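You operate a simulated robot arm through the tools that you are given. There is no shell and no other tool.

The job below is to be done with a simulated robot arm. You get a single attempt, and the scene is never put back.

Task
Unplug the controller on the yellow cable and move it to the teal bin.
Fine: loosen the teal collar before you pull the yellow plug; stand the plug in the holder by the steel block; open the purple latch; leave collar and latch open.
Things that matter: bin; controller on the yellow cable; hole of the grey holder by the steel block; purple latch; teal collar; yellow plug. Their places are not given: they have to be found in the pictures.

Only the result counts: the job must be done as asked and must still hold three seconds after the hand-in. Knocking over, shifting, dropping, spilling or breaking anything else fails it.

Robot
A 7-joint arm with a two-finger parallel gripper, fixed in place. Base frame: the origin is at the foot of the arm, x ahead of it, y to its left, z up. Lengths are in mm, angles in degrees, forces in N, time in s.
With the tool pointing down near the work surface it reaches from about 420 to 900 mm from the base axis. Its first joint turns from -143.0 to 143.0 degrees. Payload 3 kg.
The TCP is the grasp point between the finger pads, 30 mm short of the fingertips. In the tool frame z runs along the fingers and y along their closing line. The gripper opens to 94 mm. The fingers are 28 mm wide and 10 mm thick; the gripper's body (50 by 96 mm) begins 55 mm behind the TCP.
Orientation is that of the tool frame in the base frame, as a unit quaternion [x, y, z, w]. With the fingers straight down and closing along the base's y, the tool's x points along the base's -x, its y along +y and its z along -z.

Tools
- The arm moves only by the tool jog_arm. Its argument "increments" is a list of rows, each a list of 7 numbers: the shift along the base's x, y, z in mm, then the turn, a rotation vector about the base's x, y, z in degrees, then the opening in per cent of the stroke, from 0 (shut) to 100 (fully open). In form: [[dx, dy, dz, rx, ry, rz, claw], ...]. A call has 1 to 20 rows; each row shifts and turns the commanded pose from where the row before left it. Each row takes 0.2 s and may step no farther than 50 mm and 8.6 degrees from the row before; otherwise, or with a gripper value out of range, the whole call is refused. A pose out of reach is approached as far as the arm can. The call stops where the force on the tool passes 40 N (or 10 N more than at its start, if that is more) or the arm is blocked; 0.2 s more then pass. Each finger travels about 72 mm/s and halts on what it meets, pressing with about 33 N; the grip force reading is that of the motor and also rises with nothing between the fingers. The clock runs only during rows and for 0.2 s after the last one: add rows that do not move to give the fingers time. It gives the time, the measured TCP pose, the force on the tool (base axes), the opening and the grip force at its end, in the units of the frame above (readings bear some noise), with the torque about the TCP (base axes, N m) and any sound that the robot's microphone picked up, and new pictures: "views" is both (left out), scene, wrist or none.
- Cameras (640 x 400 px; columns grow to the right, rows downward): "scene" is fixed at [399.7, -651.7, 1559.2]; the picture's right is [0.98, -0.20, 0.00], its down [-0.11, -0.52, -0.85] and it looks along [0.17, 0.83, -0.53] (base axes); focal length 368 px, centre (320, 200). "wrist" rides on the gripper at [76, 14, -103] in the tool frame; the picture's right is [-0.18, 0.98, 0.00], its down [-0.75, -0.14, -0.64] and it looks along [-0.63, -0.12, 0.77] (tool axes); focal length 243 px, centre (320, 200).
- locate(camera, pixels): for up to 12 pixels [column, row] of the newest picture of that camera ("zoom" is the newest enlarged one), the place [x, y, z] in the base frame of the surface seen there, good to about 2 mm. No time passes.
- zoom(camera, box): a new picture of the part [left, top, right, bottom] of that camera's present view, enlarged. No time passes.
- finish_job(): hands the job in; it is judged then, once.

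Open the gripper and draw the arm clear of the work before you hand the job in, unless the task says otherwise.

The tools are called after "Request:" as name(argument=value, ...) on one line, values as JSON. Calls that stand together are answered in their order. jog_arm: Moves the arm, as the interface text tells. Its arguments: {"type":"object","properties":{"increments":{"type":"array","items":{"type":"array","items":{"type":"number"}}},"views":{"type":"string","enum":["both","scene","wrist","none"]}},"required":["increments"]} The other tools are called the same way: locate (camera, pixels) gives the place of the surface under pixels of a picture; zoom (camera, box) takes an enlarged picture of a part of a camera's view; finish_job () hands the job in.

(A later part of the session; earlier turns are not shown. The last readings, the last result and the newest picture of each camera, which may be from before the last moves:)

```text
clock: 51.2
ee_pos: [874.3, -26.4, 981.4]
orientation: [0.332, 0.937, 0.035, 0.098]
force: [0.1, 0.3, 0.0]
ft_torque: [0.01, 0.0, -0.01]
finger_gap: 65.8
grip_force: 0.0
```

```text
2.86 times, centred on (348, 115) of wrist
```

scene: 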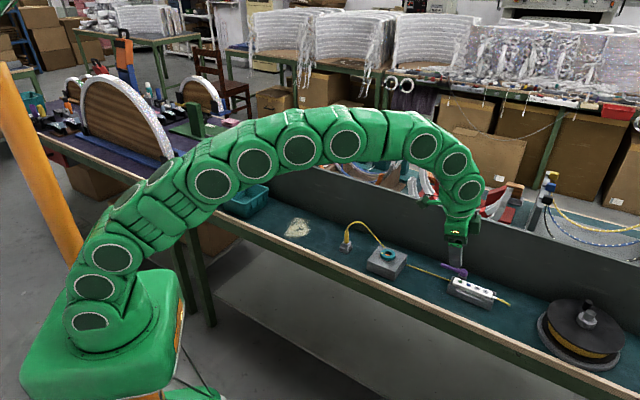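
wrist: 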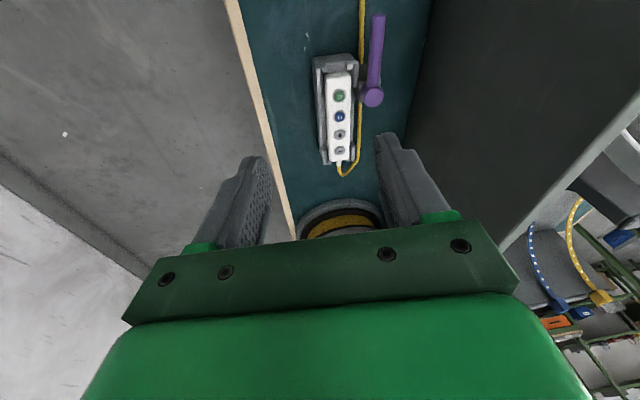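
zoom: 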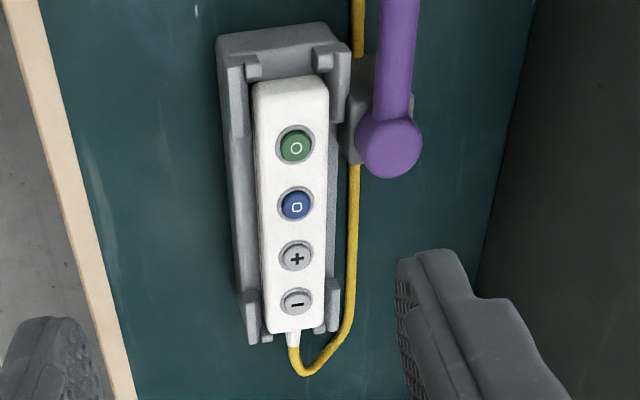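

Request:
locate(camera="zoom", pixels=[[262, 88], [322, 88], [260, 200], [326, 200], [268, 325], [322, 322], [296, 146], [296, 300], [240, 200], [333, 200], [390, 145], [252, 296]])

Request:
locate(camera="zoom", pixels=[[235, 100], [235, 130], [338, 110], [340, 120], [335, 290], [250, 290], [232, 60], [328, 50], [255, 335], [330, 325], [353, 200], [293, 340]])

```text
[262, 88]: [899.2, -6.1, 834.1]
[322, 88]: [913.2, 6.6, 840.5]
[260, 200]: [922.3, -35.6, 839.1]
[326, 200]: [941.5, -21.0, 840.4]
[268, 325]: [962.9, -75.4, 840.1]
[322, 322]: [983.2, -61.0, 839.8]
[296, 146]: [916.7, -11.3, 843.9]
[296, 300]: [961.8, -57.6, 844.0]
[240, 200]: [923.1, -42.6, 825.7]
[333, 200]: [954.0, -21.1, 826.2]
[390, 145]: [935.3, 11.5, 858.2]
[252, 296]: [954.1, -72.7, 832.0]
```

```text
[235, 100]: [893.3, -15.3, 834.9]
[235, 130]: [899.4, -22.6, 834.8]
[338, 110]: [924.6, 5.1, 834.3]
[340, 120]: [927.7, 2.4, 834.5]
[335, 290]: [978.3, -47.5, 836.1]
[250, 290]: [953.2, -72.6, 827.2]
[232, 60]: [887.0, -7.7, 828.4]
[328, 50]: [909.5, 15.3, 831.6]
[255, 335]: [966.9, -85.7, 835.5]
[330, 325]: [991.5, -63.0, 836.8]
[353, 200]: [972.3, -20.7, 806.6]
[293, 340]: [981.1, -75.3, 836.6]
```

The controller's axis runs at -45.7° from (906,0) to (973,-68), about 25 mm wide, graspable near (943, -39) between the end walls. I turn the tool to close across it and tilt 15° along the controller's axis for reach, hovering above.

Request:
jog_arm(increments=[[0, 0, 0, 0, 6, 0, 60], [0, 0, 0, 0, 6, 0, 50], [0, 0, 0, 0, 0, -6.7, 50], [0, 0, 0, -5.35, -5.25, 0, 50], [0, 0, 0, -5.35, -5.25, 0, 50], [15, -1.7, -15, 0, 0, 0, 50], [15, -1.7, -15, 0, 0, 0, 50], [15, -1.7, -15, 0, 0, 0, 50], [18, -1.7, -7, 0, 0, 0, 50], [0, 0, 0, 0, 0, 0, 50], [0, 0, 0, 0, 0, 0, 50]], views="both")

Request:
zoom(camera="wrist", box=[240, 60, 432, 180])

Request:
zoom(camera="scene", box=[430, 240, 526, 310])

```text
clock: 53.6
ee_pos: [938.9, -32.2, 928.4]
orientation: [0.386, 0.913, -0.051, 0.12]
force: [0.1, 0.2, 0.0]
ft_torque: [-0.02, 0.01, 0.04]
finger_gap: 47.2
grip_force: 0.1
```

scene: 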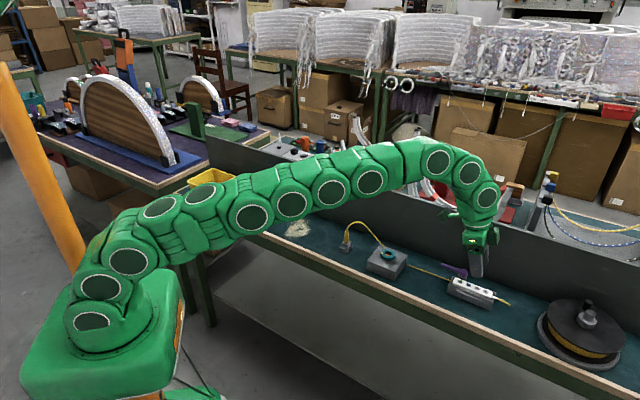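
wrist: 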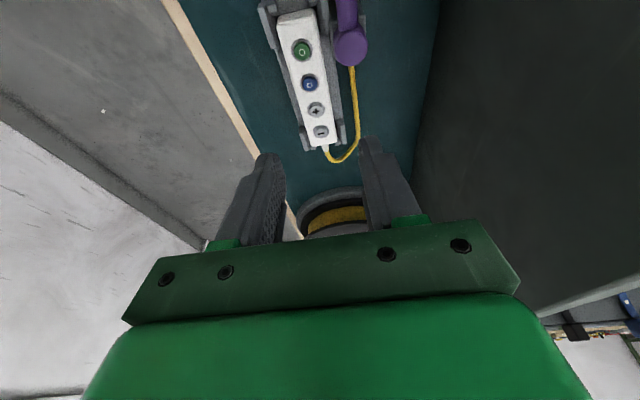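

```text
3.33 times, centred on (336, 120) of wrist
```

zoom: 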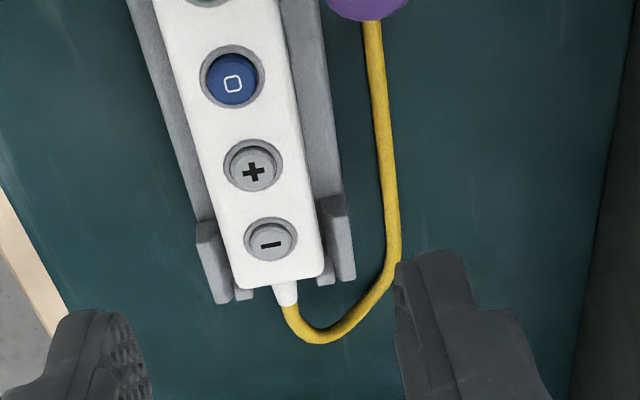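

```text
5.71 times, centred on (478, 275) of scene
```

zoom: 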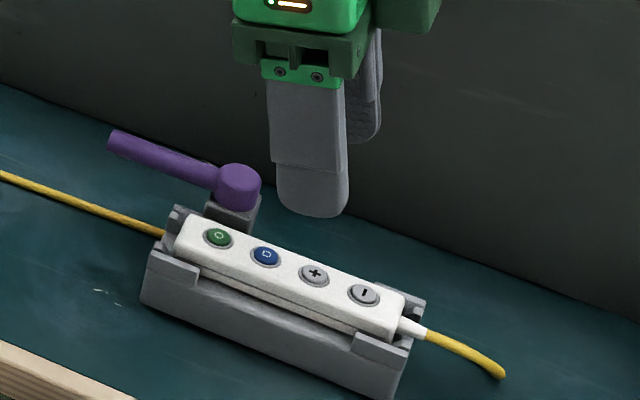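

The pose is reachable and the closing line lies across the controller. I lower to just above the controller's top and check the alignment.

Request:
jog_arm(increments=[[0, 0, -13, 0, 0, 0, 50], [0, 0, -13, 0, 0, 0, 50], [0, 0, -12, 0, 0, 0, 50], [0, 0, 0, 0, 0, 0, 50], [0, 0, 0, 0, 0, 0, 50]], views="both")

Request:
zoom(camera="wrist", box=[240, 60, 432, 180])

Request:
zoom(camera="scene", box=[430, 240, 526, 310])

Request:
jog_arm(increments=[[0, 0, 0, 0, 0, 0, 50]], views="none")

Request:
jog_arm(increments=[[0, 0, 0, 0, 0, 0, 50]], views="none")

```text
clock: 54.8
ee_pos: [939.5, -32.7, 891.2]
orientation: [0.386, 0.913, -0.051, 0.121]
force: [-0.3, -0.1, 0.9]
ft_torque: [0.03, 0.02, 0.0]
finger_gap: 47.1
grip_force: 0.2
```

scene: 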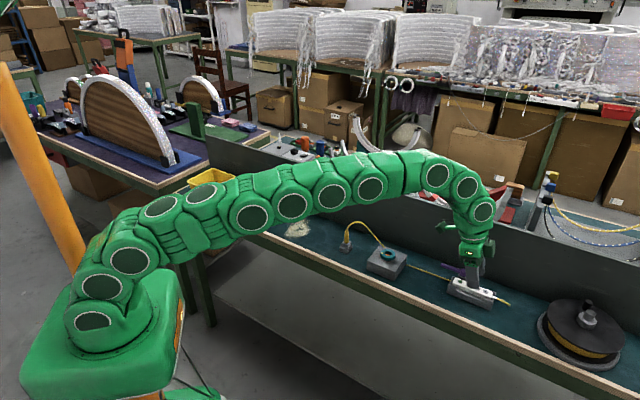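
wrist: 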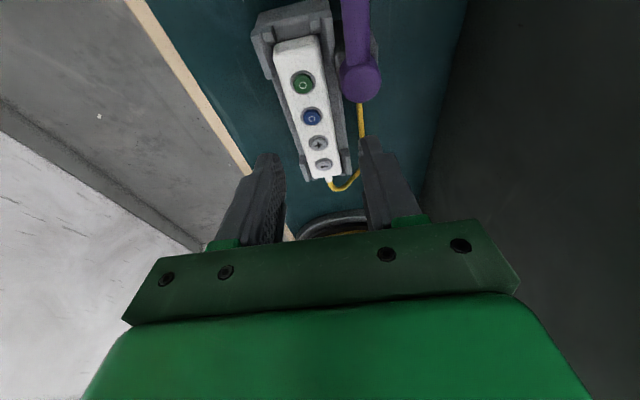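

```text
3.33 times, centred on (336, 120) of wrist
```

zoom: 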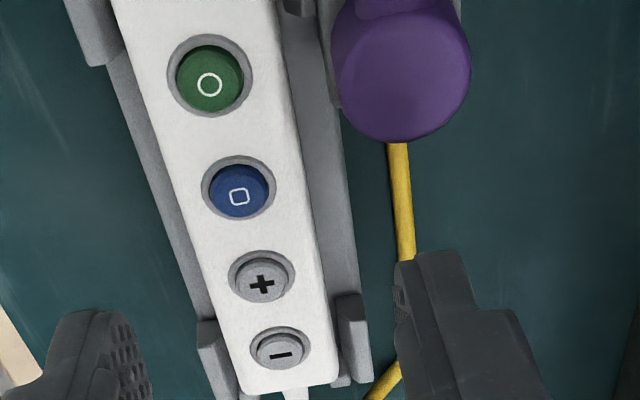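

```text
5.71 times, centred on (478, 275) of scene
```

zoom: 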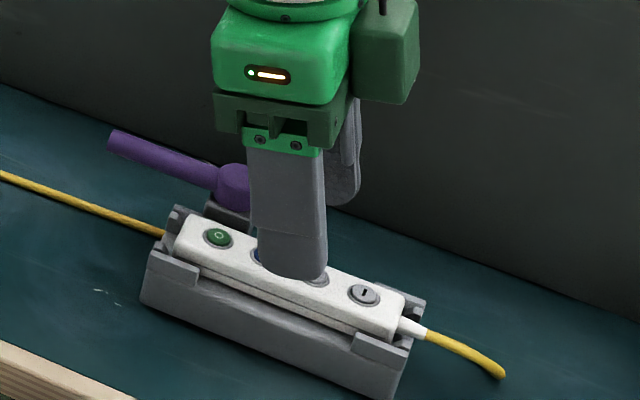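

```text
clock: 55.2
ee_pos: [939.4, -32.4, 891.8]
orientation: [0.385, 0.913, -0.051, 0.12]
force: [0.1, 0.2, 0.5]
ft_torque: [0.0, -0.01, -0.03]
finger_gap: 47.0
grip_force: 0.1
```

```text
clock: 55.6
ee_pos: [938.7, -31.5, 890.4]
orientation: [0.384, 0.914, -0.051, 0.12]
force: [0.0, -0.2, 0.6]
ft_torque: [-0.01, -0.03, -0.04]
finger_gap: 46.7
grip_force: 0.2
```

Averaged TCP is (939.1, -32.2, 891); I correct by (-1.5, -1) and lower the fingers to straddle the controller's sides, tips just above the low side walls.

Request:
jog_arm(increments=[[-1.5, -1, -8, 0, 0, 0, 50], [0, 0, -8, 0, 0, 0, 50], [0, 0, -7, 0, 0, 0, 50], [0, 0, -5.5, 0, 0, 0, 50], [0, 0, 0, 0, 0, 0, 50]], views="both")

Request:
zoom(camera="scene", box=[446, 255, 510, 310])

```text
clock: 56.8
ee_pos: [936.5, -33.3, 861.5]
orientation: [0.385, 0.914, -0.051, 0.12]
force: [-0.6, 0.5, 0.4]
ft_torque: [-0.04, -0.02, 0.02]
finger_gap: 47.1
grip_force: 0.1
```

scene: 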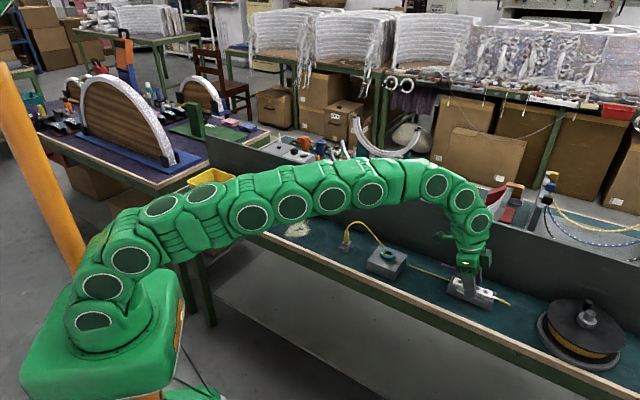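
wrist: 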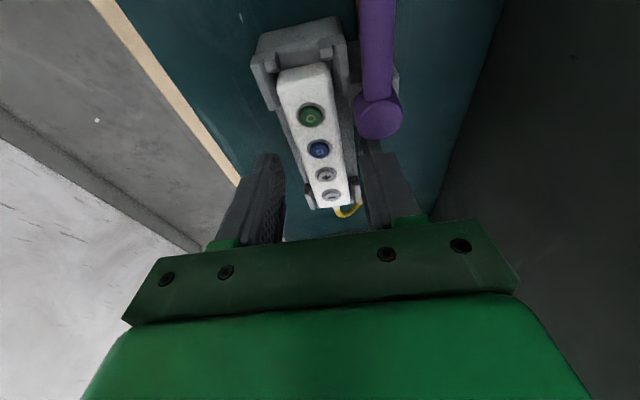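

```text
7.27 times, centred on (478, 282) of scene
```

zoom: 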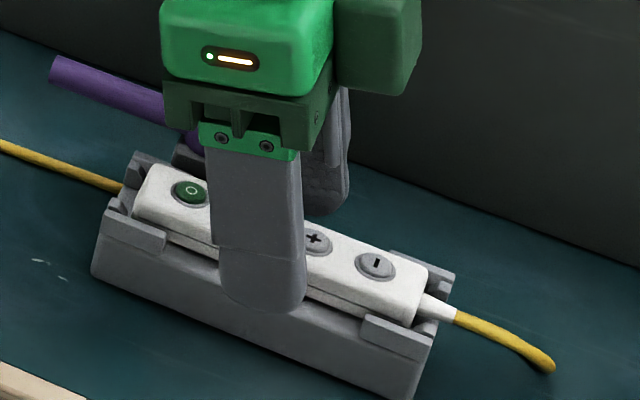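

Fingers straddle the controller midway, with no contact. I close on it gradually.

Request:
jog_arm(increments=[[0, 0, 0, 0, 0, 0, 40], [0, 0, 0, 0, 0, 0, 32], [0, 0, 0, 0, 0, 0, 26], [0, 0, 0, 0, 0, 0, 20], [0, 0, 0, 0, 0, 0, 15], [0, 0, 0, 0, 0, 0, 10]], views="both")

Request:
zoom(camera="scene", box=[446, 255, 510, 310])

```text
clock: 58.2
ee_pos: [937.4, -34.4, 862.8]
orientation: [0.385, 0.914, -0.051, 0.12]
force: [9.6, 6.5, 2.9]
ft_torque: [0.2, -0.34, 0.48]
finger_gap: 23.8
grip_force: 33.2
```

scene: 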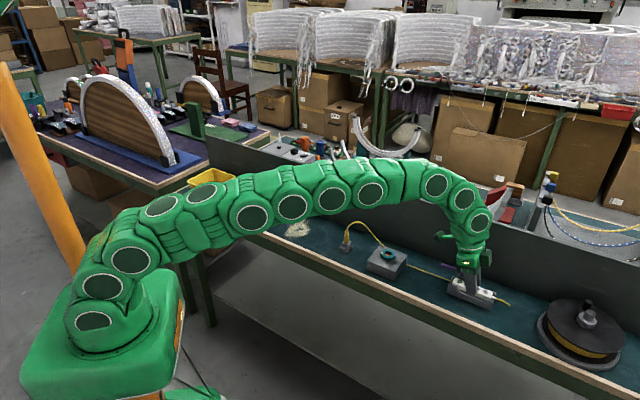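
wrist: 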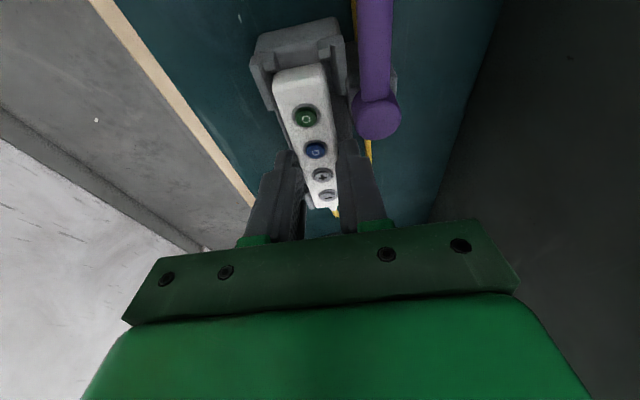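

```text
7.27 times, centred on (478, 282) of scene
```

zoom: 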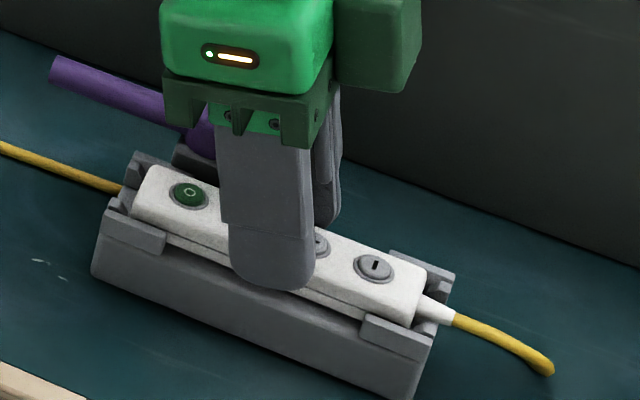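

The controller is gripped (gap 23.8, 33 N). I lift straight up in small steps.

Request:
jog_arm(increments=[[0.3, 0.2, 1, 0, 0, 0, 5], [0, 0, 3, 0, 0, 0, 5], [0, 0, 4, 0, 0, 0, 5], [0, 0, 5, 0, 0, 0, 5], [0, 0, 6, 0, 0, 0, 5]], views="both")

Request:
zoom(camera="scene", box=[430, 240, 526, 310])

```text
clock: 59.4
ee_pos: [937.1, -33.6, 879.9]
orientation: [0.386, 0.913, -0.051, 0.121]
force: [0.5, 0.0, -0.3]
ft_torque: [-0.04, -0.01, 0.01]
finger_gap: 23.8
grip_force: 33.0
```

scene: 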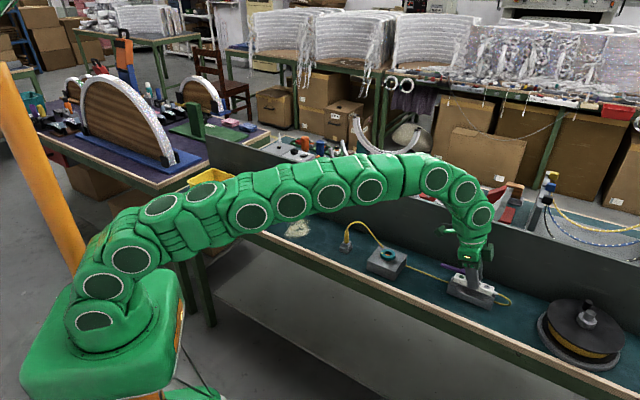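
wrist: 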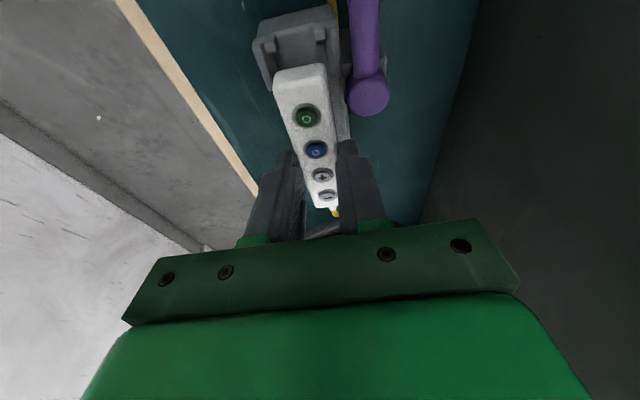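

```text
5.71 times, centred on (478, 275) of scene
```

zoom: 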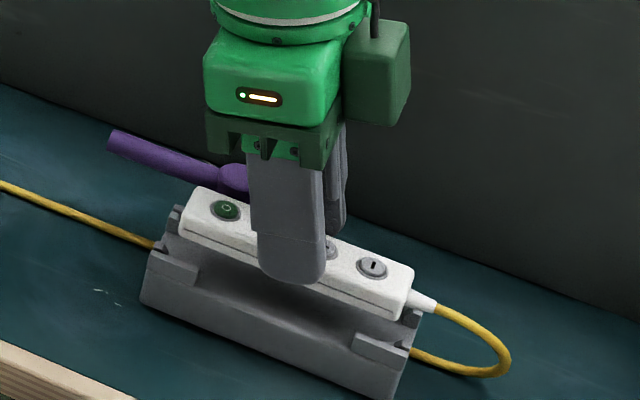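

The controller is clear of the cradle and the grip is steady. I lift it well above the hub and then draw inward, watching the cable force.

Request:
jog_arm(increments=[[0, 0, 15, 0, 0, 0, 5], [0, 0, 20, 0, 0, 0, 5], [-5, 0, 25, 0, 0, 0, 5], [-15, 5, 25, 0, 0, 0, 5], [-20, 5, 25, 0, 0, 0, 5], [-25, 5, 25, 0, 0, 0, 5], [0, 0, 0, 0, 0, 0, 5]], views="both")

Request:
zoom(camera="scene", box=[320, 180, 528, 310])

```text
clock: 61.0
ee_pos: [872.1, -19.4, 1016.5]
orientation: [0.386, 0.913, -0.051, 0.12]
force: [-0.3, 0.3, 0.6]
ft_torque: [-0.01, -0.04, 0.04]
finger_gap: 23.7
grip_force: 32.8
```

scene: 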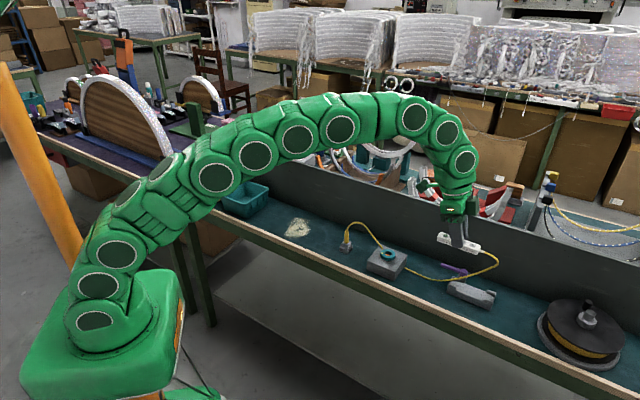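
wrist: 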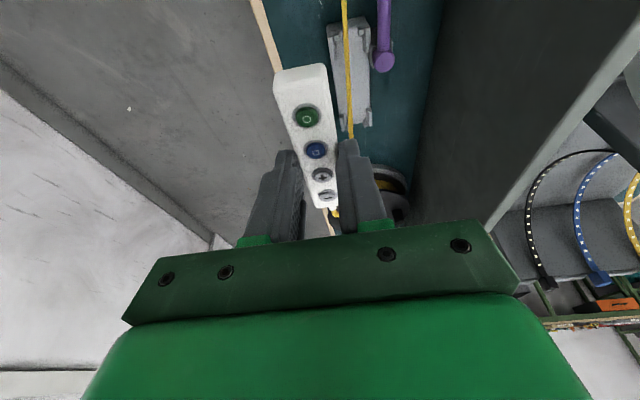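

```text
3.08 times, centred on (424, 245) of scene
```

zoom: 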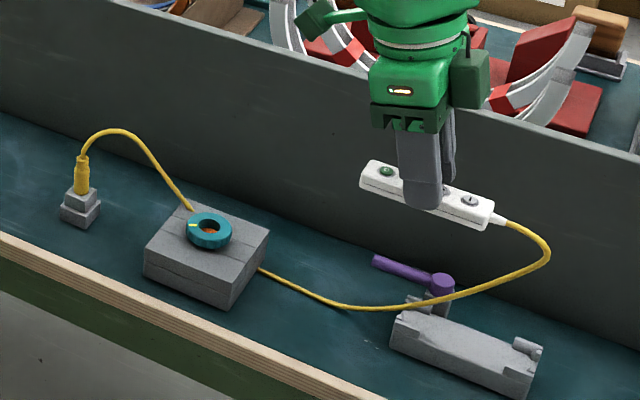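

The controller hangs securely and the cable trails with slack. I carry it inward, keeping to the front side of the plug holder, turning the tool +45.7° so the cable end will face +x along the bin's diagonal.

Request:
jog_arm(increments=[[-33, 5, 8, 0, 0, 5.7, 5], [-33, 5, 8, 0, 0, 5.7, 5], [-33, 5, 8, 0, 0, 5.7, 5], [-33, 5, 8, 0, 0, 5.7, 5], [-30, 15, 0, 0, 0, 5.7, 5], [-30, 15, 0, 0, 0, 5.7, 5], [-30, 15, 0, 0, 0, 5.7, 5], [-30, 15, 0, 0, 0, 5.8, 5], [0, 0, 0, 0, 0, 0, 5]], views="both")

Request:
zoom(camera="scene", box=[300, 160, 508, 290])

```text
clock: 63.0
ee_pos: [621.1, 59.4, 1048.7]
orientation: [0.0, 0.992, 0.001, 0.13]
force: [-0.5, -0.2, -0.2]
ft_torque: [0.02, -0.01, -0.02]
finger_gap: 23.6
grip_force: 32.9
```

scene: 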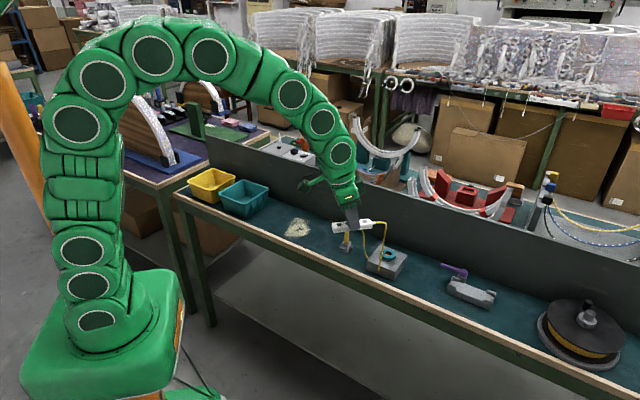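
wrist: 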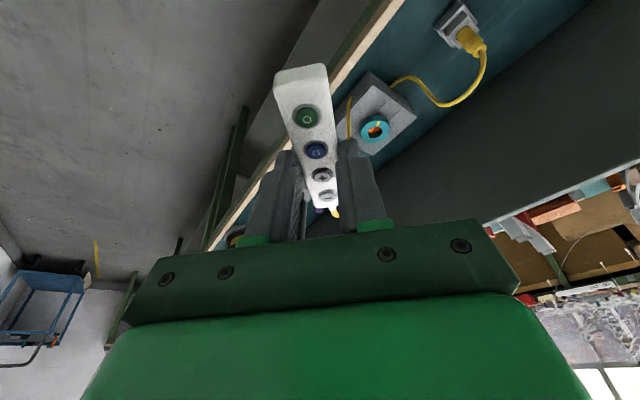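

```text
3.08 times, centred on (404, 225) of scene
```

zoom: 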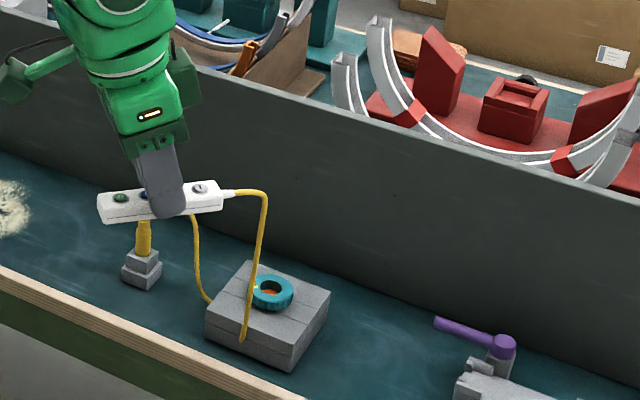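

The cable strands lie on the near side of the collar, free to come away toward the bin. I continue past the holder's front side.

Request:
jog_arm(increments=[[-15, 33, 0, 0, 0, 0, 5], [-15, 33, 0, 0, 0, 0, 5], [-15, 33, 0, 0, 0, 0, 5], [-16, 32, 0, 0, 0, 0, 5], [0, 0, 0, 0, 0, 0, 5]], views="both")

Request:
zoom(camera="scene", box=[260, 160, 468, 290])

```text
clock: 64.2
ee_pos: [559.5, 192.6, 1049.6]
orientation: [0.001, 0.991, 0.001, 0.131]
force: [0.2, 0.2, -0.7]
ft_torque: [-0.02, -0.02, 0.0]
finger_gap: 23.4
grip_force: 32.7
```

scene: 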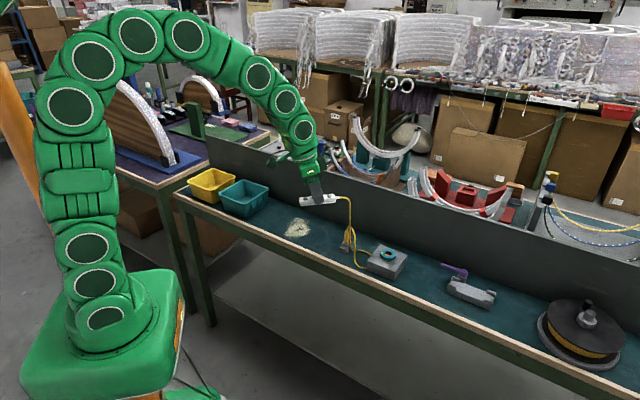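
wrist: 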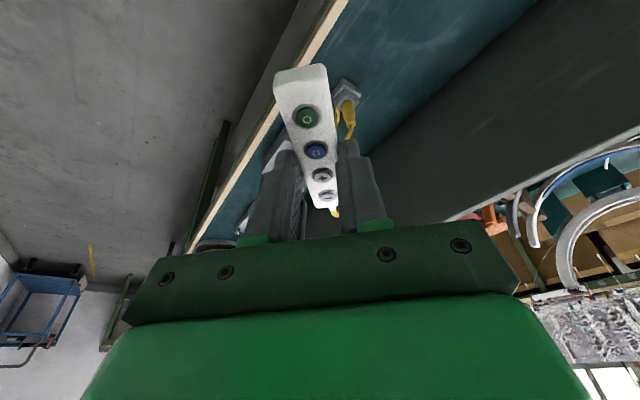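

```text
3.08 times, centred on (364, 225) of scene
```

zoom: 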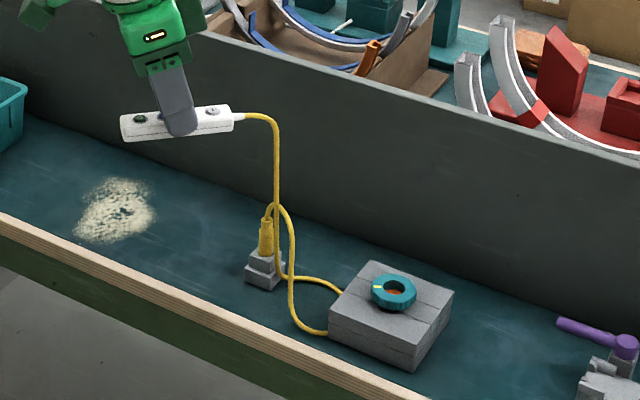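

The plug remains in the holder, with slack in the cable. I carry on to above the bin.

Request:
jog_arm(increments=[[-23, 38, 0, 0, 0, 0, 5], [-23, 38, 0, 0, 0, 0, 5], [-23, 38, 0, 0, 0, 0, 5], [-23, 38, 0, 0, 0, 0, 5], [-23, 38, 0, 0, 0, 0, 5], [0, 0, 0, 0, 0, 0, 5]], views="both")

Request:
zoom(camera="scene", box=[200, 150, 440, 300])

```text
clock: 65.6
ee_pos: [444.2, 379.5, 1047.7]
orientation: [0.0, 0.991, 0.0, 0.131]
force: [0.2, -0.1, -0.2]
ft_torque: [-0.01, -0.02, -0.01]
finger_gap: 24.0
grip_force: 32.6
```

scene: 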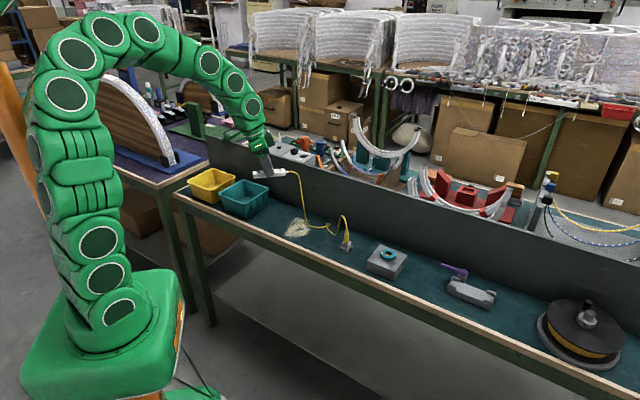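
wrist: 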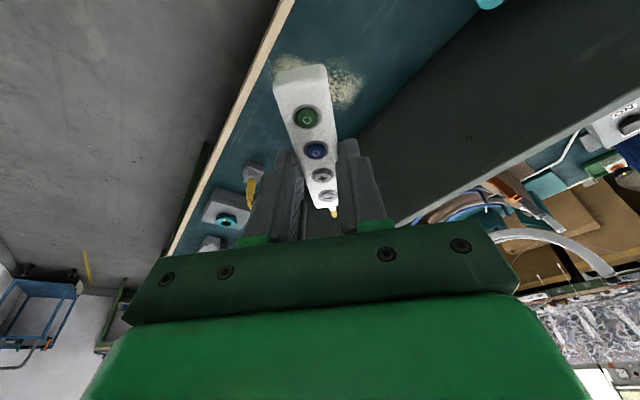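

```text
2.67 times, centred on (320, 225) of scene
```

zoom: 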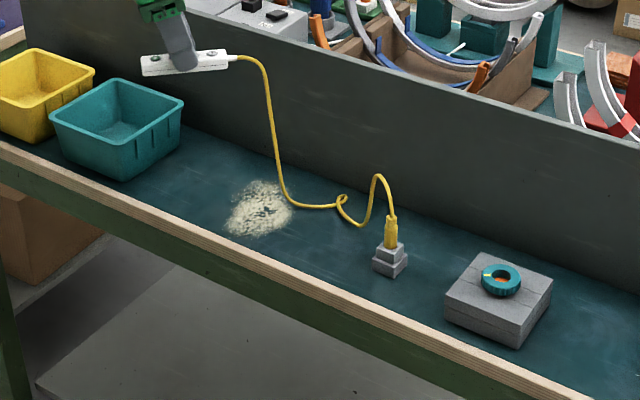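

The controller approaches the bin with cable slack left. I move above the bin centre, lowering a bit to save cable length.

Request:
jog_arm(increments=[[-23, 39, -20, 0, 0, 0, 5], [-23, 39, -20, 0, 0, 0, 5], [-23, 39, -20, 0, 0, 0, 5], [-23, 39, -20, 0, 0, 0, 5], [0, 0, 0, 0, 0, 0, 5], [0, 0, 0, 0, 0, 0, 5]], views="both")

Request:
zoom(camera="scene", box=[180, 140, 380, 265])

Request:
zoom(camera="wrist", box=[220, 0, 420, 220])

```text
clock: 67.0
ee_pos: [349.8, 537.5, 968.6]
orientation: [-0.001, 0.991, 0.001, 0.13]
force: [-0.2, -0.2, -0.6]
ft_torque: [0.02, 0.02, 0.01]
finger_gap: 23.9
grip_force: 33.1
```

scene: 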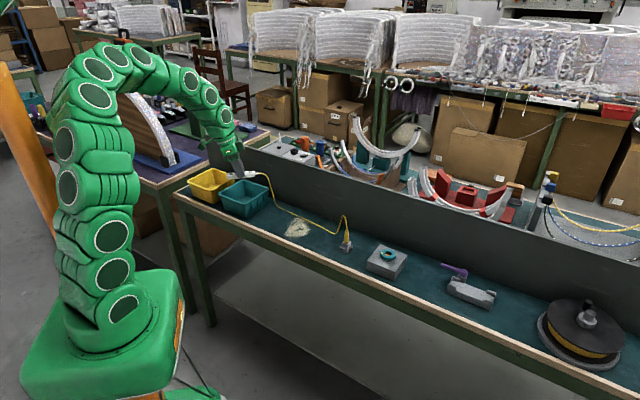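
wrist: 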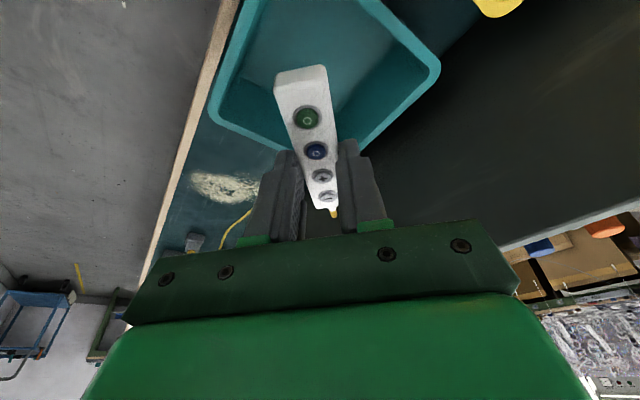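

```text
3.20 times, centred on (280, 202) of scene
```

zoom: 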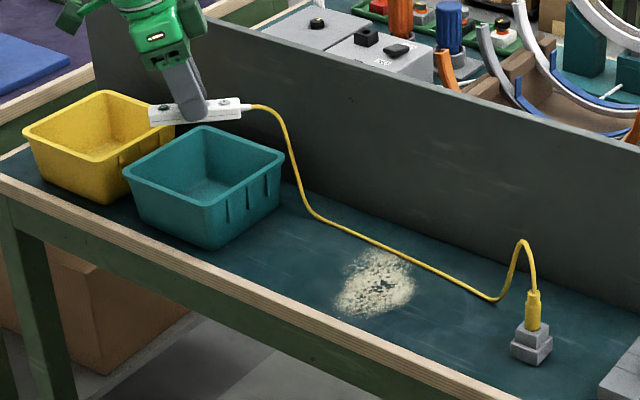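

```text
1.82 times, centred on (320, 110) of wrist
```

zoom: 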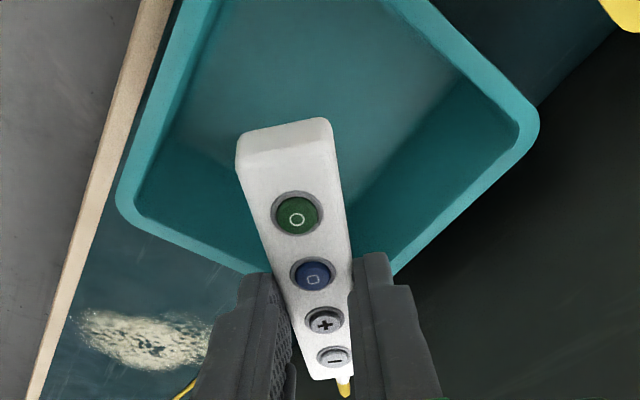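

The controller is above the teal bin, with cable slack. I check the controller's ends against the bin rim with locate.

Request:
locate(camera="wrist", pixels=[[300, 75], [306, 118], [323, 177], [326, 196], [215, 110], [438, 70], [275, 145], [300, 40]])

Request:
locate(camera="scene", pixels=[[228, 175], [254, 172], [222, 197], [267, 186], [245, 212], [243, 180]])

```text
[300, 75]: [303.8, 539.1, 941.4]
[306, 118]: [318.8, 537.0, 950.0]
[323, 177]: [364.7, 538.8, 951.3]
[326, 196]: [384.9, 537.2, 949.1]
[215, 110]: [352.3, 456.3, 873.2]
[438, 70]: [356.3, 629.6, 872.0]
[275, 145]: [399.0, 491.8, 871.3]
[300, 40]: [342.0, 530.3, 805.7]
```

```text
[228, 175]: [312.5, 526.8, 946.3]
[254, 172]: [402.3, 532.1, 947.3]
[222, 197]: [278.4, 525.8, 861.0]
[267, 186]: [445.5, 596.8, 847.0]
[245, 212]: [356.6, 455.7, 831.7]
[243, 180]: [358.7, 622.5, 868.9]
```

The controller spans x 303–402 (plus cable nub) at y≈537, and the bin centre is (357.5, 535.5). I shift (+3, -2) and lower it into the bin.

Request:
jog_arm(increments=[[3, -2, -15, 0, 0, 0, 5], [0, 0, -20, 0, 0, 0, 5], [0, 0, -20, 0, 0, 0, 5], [0, 0, -20, 0, 0, 0, 5], [0, 0, -15, 0, 0, 0, 5], [0, 0, 0, 0, 0, 0, 5]], views="both")

Request:
zoom(camera="scene", box=[180, 140, 380, 265])

```text
clock: 68.4
ee_pos: [355.0, 536.8, 878.5]
orientation: [-0.001, 0.991, 0.001, 0.13]
force: [0.5, 0.7, -0.2]
ft_torque: [0.03, 0.01, 0.02]
finger_gap: 23.9
grip_force: 33.5
```

scene: 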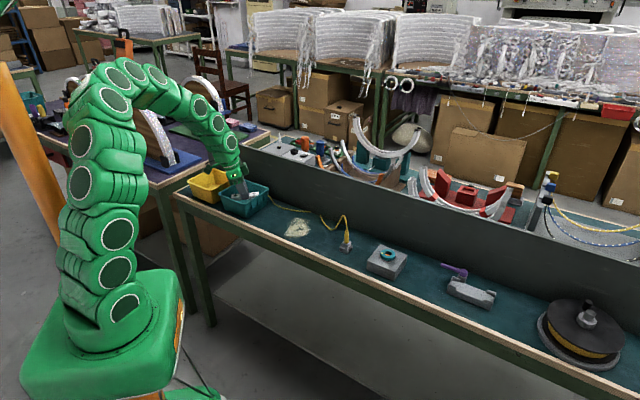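
wrist: 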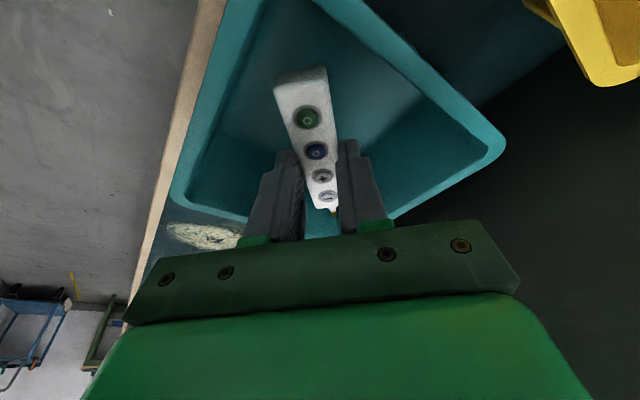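

```text
3.20 times, centred on (280, 202) of scene
```

zoom: 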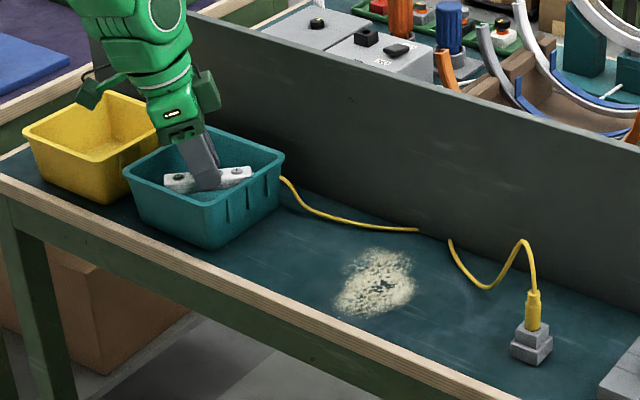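

The controller is inside the bin walls, no contact. I lower gently until it touches the floor.

Request:
jog_arm(increments=[[0, 0, -8, 0, 0, 0, 5], [0, 0, -6, 0, 0, 0, 5], [0, 0, -5, 0, 0, 0, 5], [0, 0, -3, 0, 0, 0, 5]], views="both")

Request:
zoom(camera="scene", box=[200, 160, 296, 225])

```text
clock: 69.4
ee_pos: [354.3, 536.9, 856.7]
orientation: [0.0, 0.991, 0.0, 0.131]
force: [0.0, -0.5, -0.7]
ft_torque: [-0.05, 0.01, 0.01]
finger_gap: 23.3
grip_force: 33.0
```

scene: 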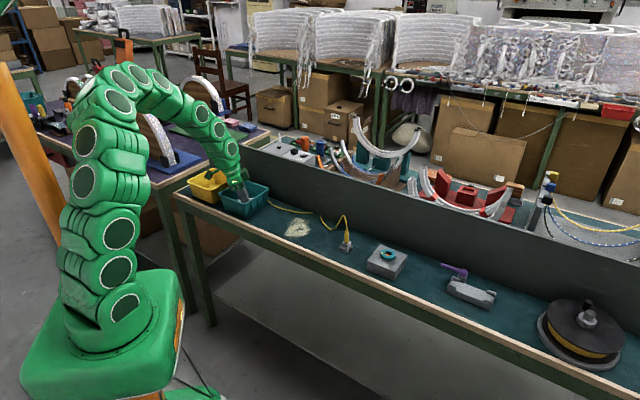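
wrist: 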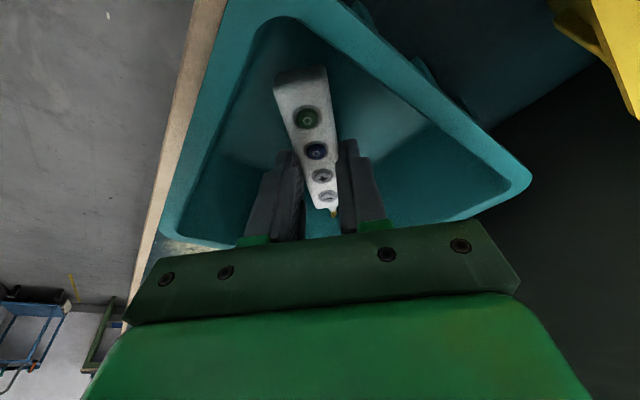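

```text
6.15 times, centred on (248, 192) of scene
```

zoom: 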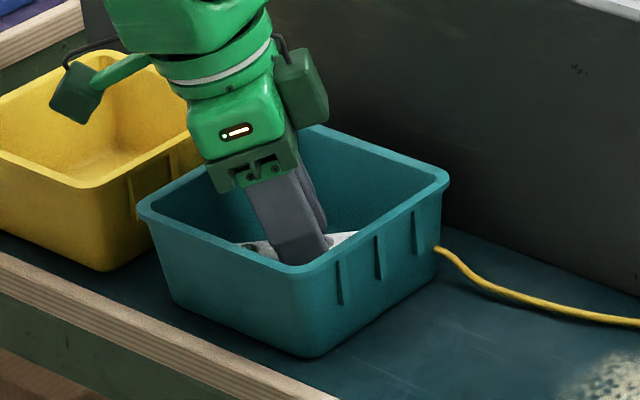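

Still no contact at TCP z 857. I keep lowering in 2 mm steps.

Request:
jog_arm(increments=[[0, 0, -2, 0, 0, 0, 5], [0, 0, -2, 0, 0, 0, 5], [0, 0, -2, 0, 0, 0, 5]], views="none")

```text
clock: 70.2
ee_pos: [356.0, 536.3, 849.4]
orientation: [0.001, 0.992, 0.0, 0.13]
force: [0.0, 0.3, 0.5]
ft_torque: [-0.02, 0.0, 0.0]
finger_gap: 23.7
grip_force: 32.8
```

No contact at z≈850. I go on in smaller steps.

Request:
jog_arm(increments=[[0, 0, -1.5, 0, 0, 0, 5], [0, 0, -1.5, 0, 0, 0, 5]], views="none")

Request:
zoom(camera="wrist", box=[200, 0, 440, 240])

```text
clock: 70.8
ee_pos: [354.7, 536.8, 846.7]
orientation: [-0.001, 0.991, 0.0, 0.13]
force: [-0.6, -0.2, 0.2]
ft_torque: [0.03, 0.02, 0.03]
finger_gap: 23.9
grip_force: 32.6
```

```text
1.67 times, centred on (320, 120) of wrist
```

zoom: 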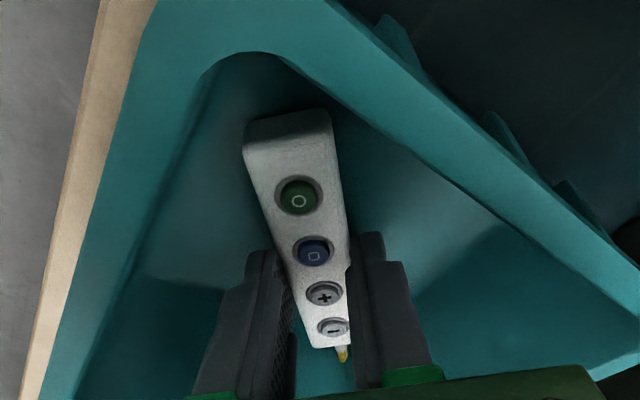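

The controller looks close to the floor, tips about 8 mm above it. I continue gently.

Request:
jog_arm(increments=[[0, 0, -1.2, 0, 0, 0, 5], [0, 0, -1.2, 0, 0, 0, 5], [0, 0, -1.2, 0, 0, 0, 5]], views="none")

```text
clock: 71.6
ee_pos: [355.7, 537.5, 843.3]
orientation: [0.0, 0.991, 0.0, 0.131]
force: [0.6, 0.8, -1.1]
ft_torque: [-0.02, 0.04, -0.02]
finger_gap: 23.8
grip_force: 33.3
```

Still free at z≈843; two more 1 mm steps, with the fingertips staying above the floor.

Request:
jog_arm(increments=[[0, 0, -1, 0, 0, 0, 5], [0, 0, -1, 0, 0, 0, 5]], views="wrist")

Request:
locate(camera="wrist", pixels=[[300, 80], [290, 60], [265, 100], [240, 180], [345, 90], [318, 155]])

```text
clock: 72.2
ee_pos: [354.4, 535.7, 841.8]
orientation: [0.001, 0.991, 0.0, 0.131]
force: [0.2, -0.1, 0.5]
ft_torque: [-0.02, -0.04, 0.03]
finger_gap: 23.6
grip_force: 32.8
```

wrist: 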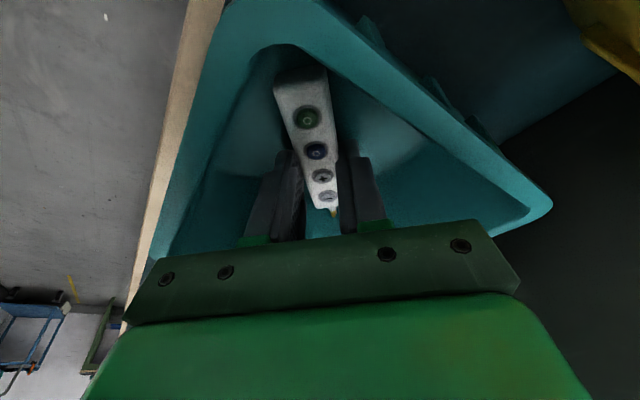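

```text
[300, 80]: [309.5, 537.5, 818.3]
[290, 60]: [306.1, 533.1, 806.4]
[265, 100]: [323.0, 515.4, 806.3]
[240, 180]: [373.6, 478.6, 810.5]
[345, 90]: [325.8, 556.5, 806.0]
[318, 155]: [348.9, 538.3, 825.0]
```

Controller top is at 823, floor 806, so it is a millimetre or two from resting. One more small step, then I open slowly.

Request:
jog_arm(increments=[[0, 0, -1, 0, 0, 0, 5], [0, 0, -0.7, 0, 0, 0, 5]], views="none")

```text
clock: 72.8
ee_pos: [355.5, 537.6, 841.2]
orientation: [0.0, 0.991, 0.001, 0.131]
force: [-3.4, -5.7, 28.5]
ft_torque: [-0.19, -0.06, -0.03]
finger_gap: 23.6
grip_force: 33.0
```

Contact: 28 N upward, so it is resting on the floor. I relieve 0.7 mm and open the fingers slowly.

Request:
jog_arm(increments=[[0, 0, 0.7, 0, 0, 0, 5], [0, 0, 0, 0, 0, 0, 26], [0, 0, 0, 0, 0, 0, 28], [0, 0, 0, 0, 0, 0, 32], [0, 0, 0, 0, 0, 0, 38], [0, 0, 0, 0, 0, 0, 38]], views="both")

```text
clock: 74.2
ee_pos: [355.3, 536.6, 840.7]
orientation: [-0.001, 0.991, 0.001, 0.13]
force: [-0.5, -0.2, -0.2]
ft_torque: [0.0, 0.0, 0.03]
finger_gap: 35.9
grip_force: 0.1
```

scene: 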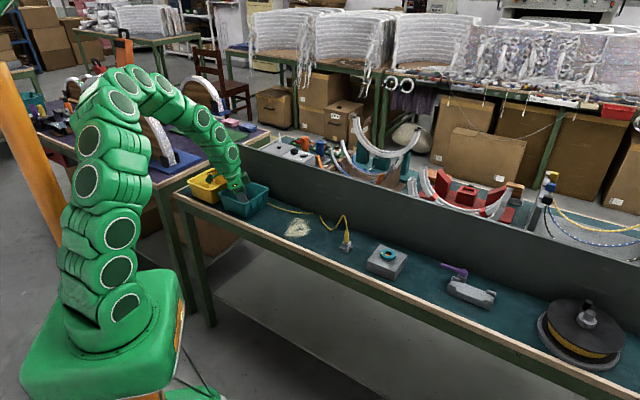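
wrist: 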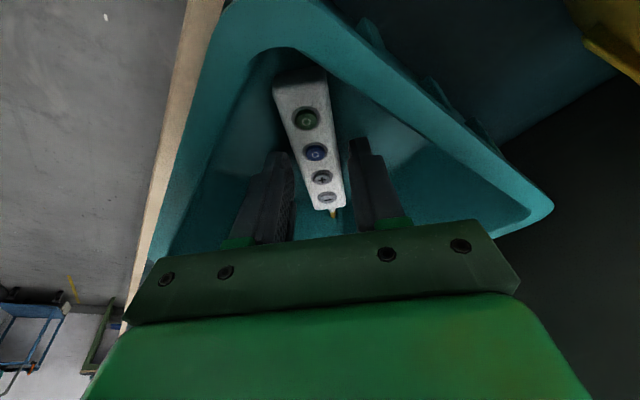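

The controller lies free on the bin floor. I raise the open gripper straight up and out.

Request:
jog_arm(increments=[[0, 0, 8, 0, 0, 0, 38], [0, 0, 15, 0, 0, 0, 38], [0, 0, 25, 0, 0, 0, 38], [0, 0, 35, 0, 0, 0, 45], [0, 0, 45, 0, 0, 0, 60], [0, 0, 45, 0, 0, 0, 80], [-20, -30, 30, 0, 0, 0, 100], [-20, -40, 20, 0, 0, 0, 100], [0, 0, 0, 0, 0, 0, 100], [0, 0, 0, 0, 0, 0, 100]], views="both")

Request:
zoom(camera="scene", box=[200, 160, 380, 272])

Request:
zoom(camera="scene", box=[330, 215, 370, 255])

Request:
zoom(camera="scene", box=[360, 230, 520, 315])

```text
clock: 76.6
ee_pos: [323.4, 460.8, 1023.6]
orientation: [0.009, 0.994, -0.028, 0.104]
force: [-0.3, -0.5, 0.3]
ft_torque: [-0.02, -0.01, -0.02]
finger_gap: 93.7
grip_force: 0.0
stopped in row 10: the arm was blocked; the commanded pose is now the measured one
```

scene: 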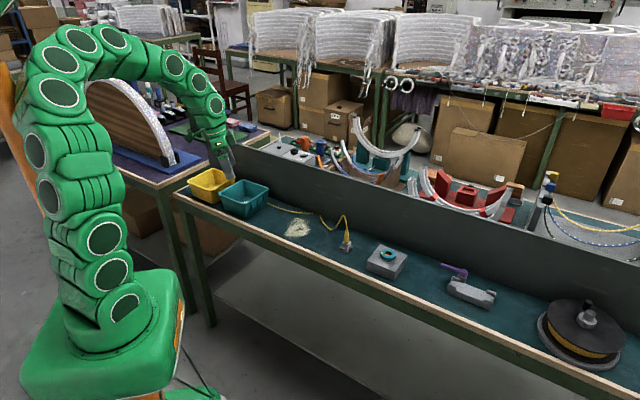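
wrist: 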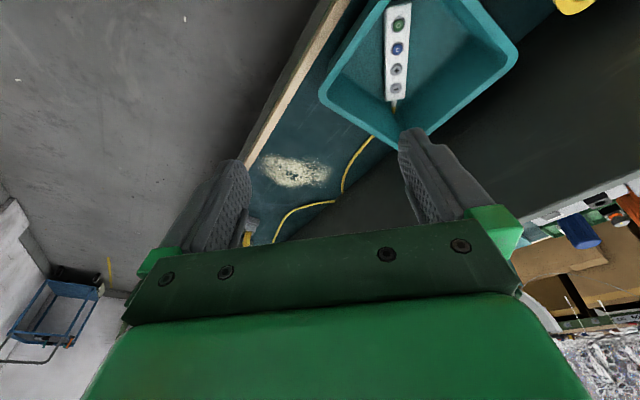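

```text
3.56 times, centred on (290, 216) of scene
```

zoom: 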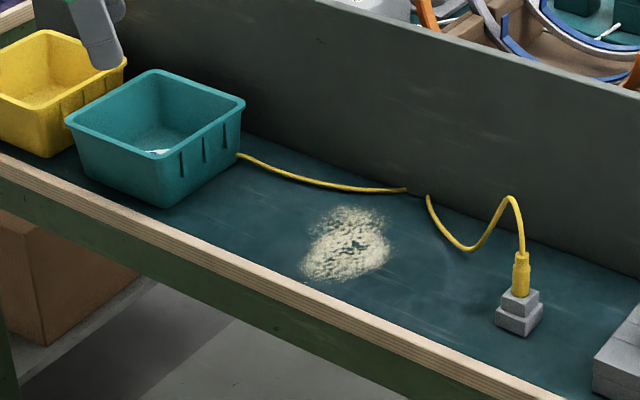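

```text
10.00 times, centred on (350, 235) of scene
```

zoom: 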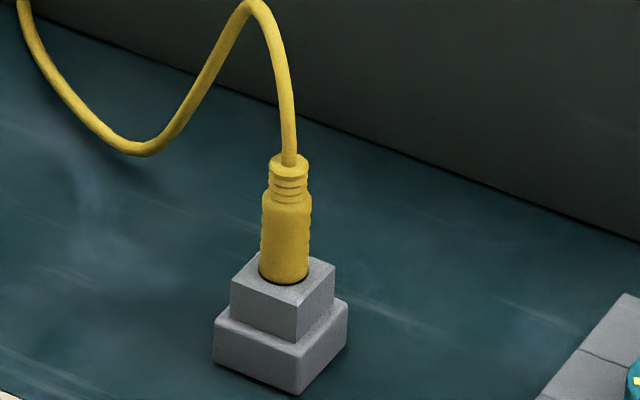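

```text
4.00 times, centred on (440, 272) of scene
```

zoom: 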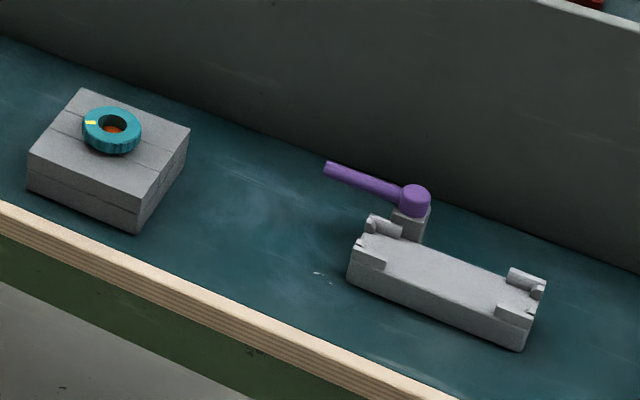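

Everything is as asked: controller in the teal bin, plug upright in the holder, collar open, latch open. The last row hit a joint limit (no force), so I move back outward and up to stay clear, letting a few seconds pass.

Request:
jog_arm(increments=[[10, 10, 20, 0, 0, 0, 100], [15, 10, 25, 0, 0, 0, 100], [15, 0, 25, 0, 0, 0, 100], [15, 0, 25, 0, 0, 0, 100], [0, 0, 0, 0, 0, 0, 100], [0, 0, 0, 0, 0, 0, 100], [0, 0, 0, 0, 0, 0, 100], [0, 0, 0, 0, 0, 0, 100], [0, 0, 0, 0, 0, 0, 100], [0, 0, 0, 0, 0, 0, 100], [0, 0, 0, 0, 0, 0, 100]], views="both")

Request:
zoom(camera="scene", box=[170, 150, 410, 300])

Request:
zoom(camera="wrist", box=[300, 0, 540, 150])

```text
clock: 79.0
ee_pos: [378.5, 480.4, 1120.1]
orientation: [0.008, 0.994, -0.027, 0.107]
force: [0.0, 0.5, -0.6]
ft_torque: [0.01, 0.01, -0.04]
finger_gap: 94.0
grip_force: 0.1
```

scene: 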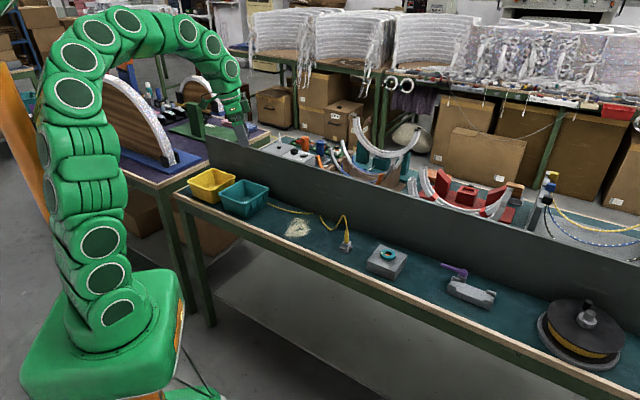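
wrist: 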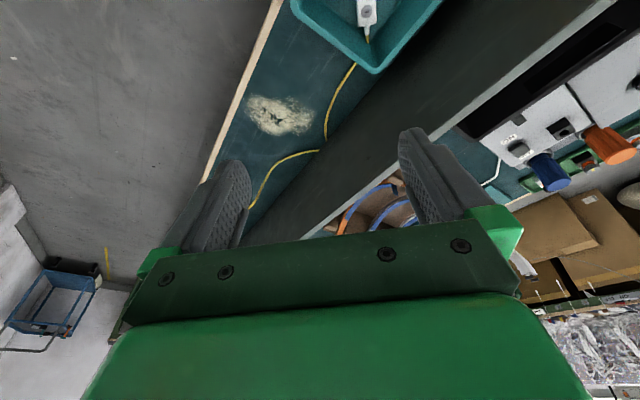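

```text
2.67 times, centred on (290, 225) of scene
```

zoom: 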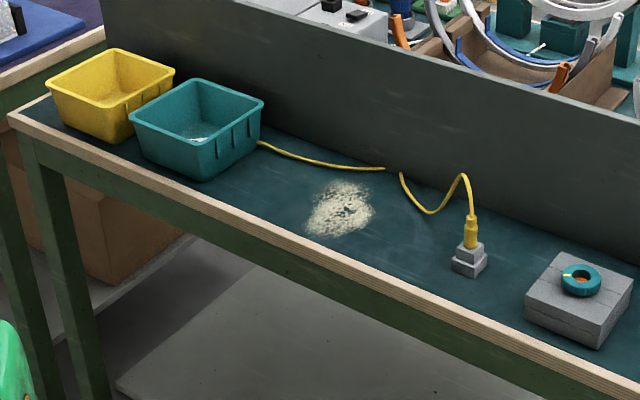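

```text
2.67 times, centred on (420, 75) of wrist
```

zoom: 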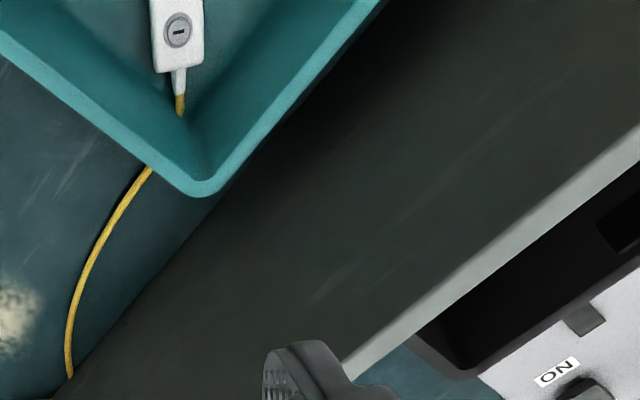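

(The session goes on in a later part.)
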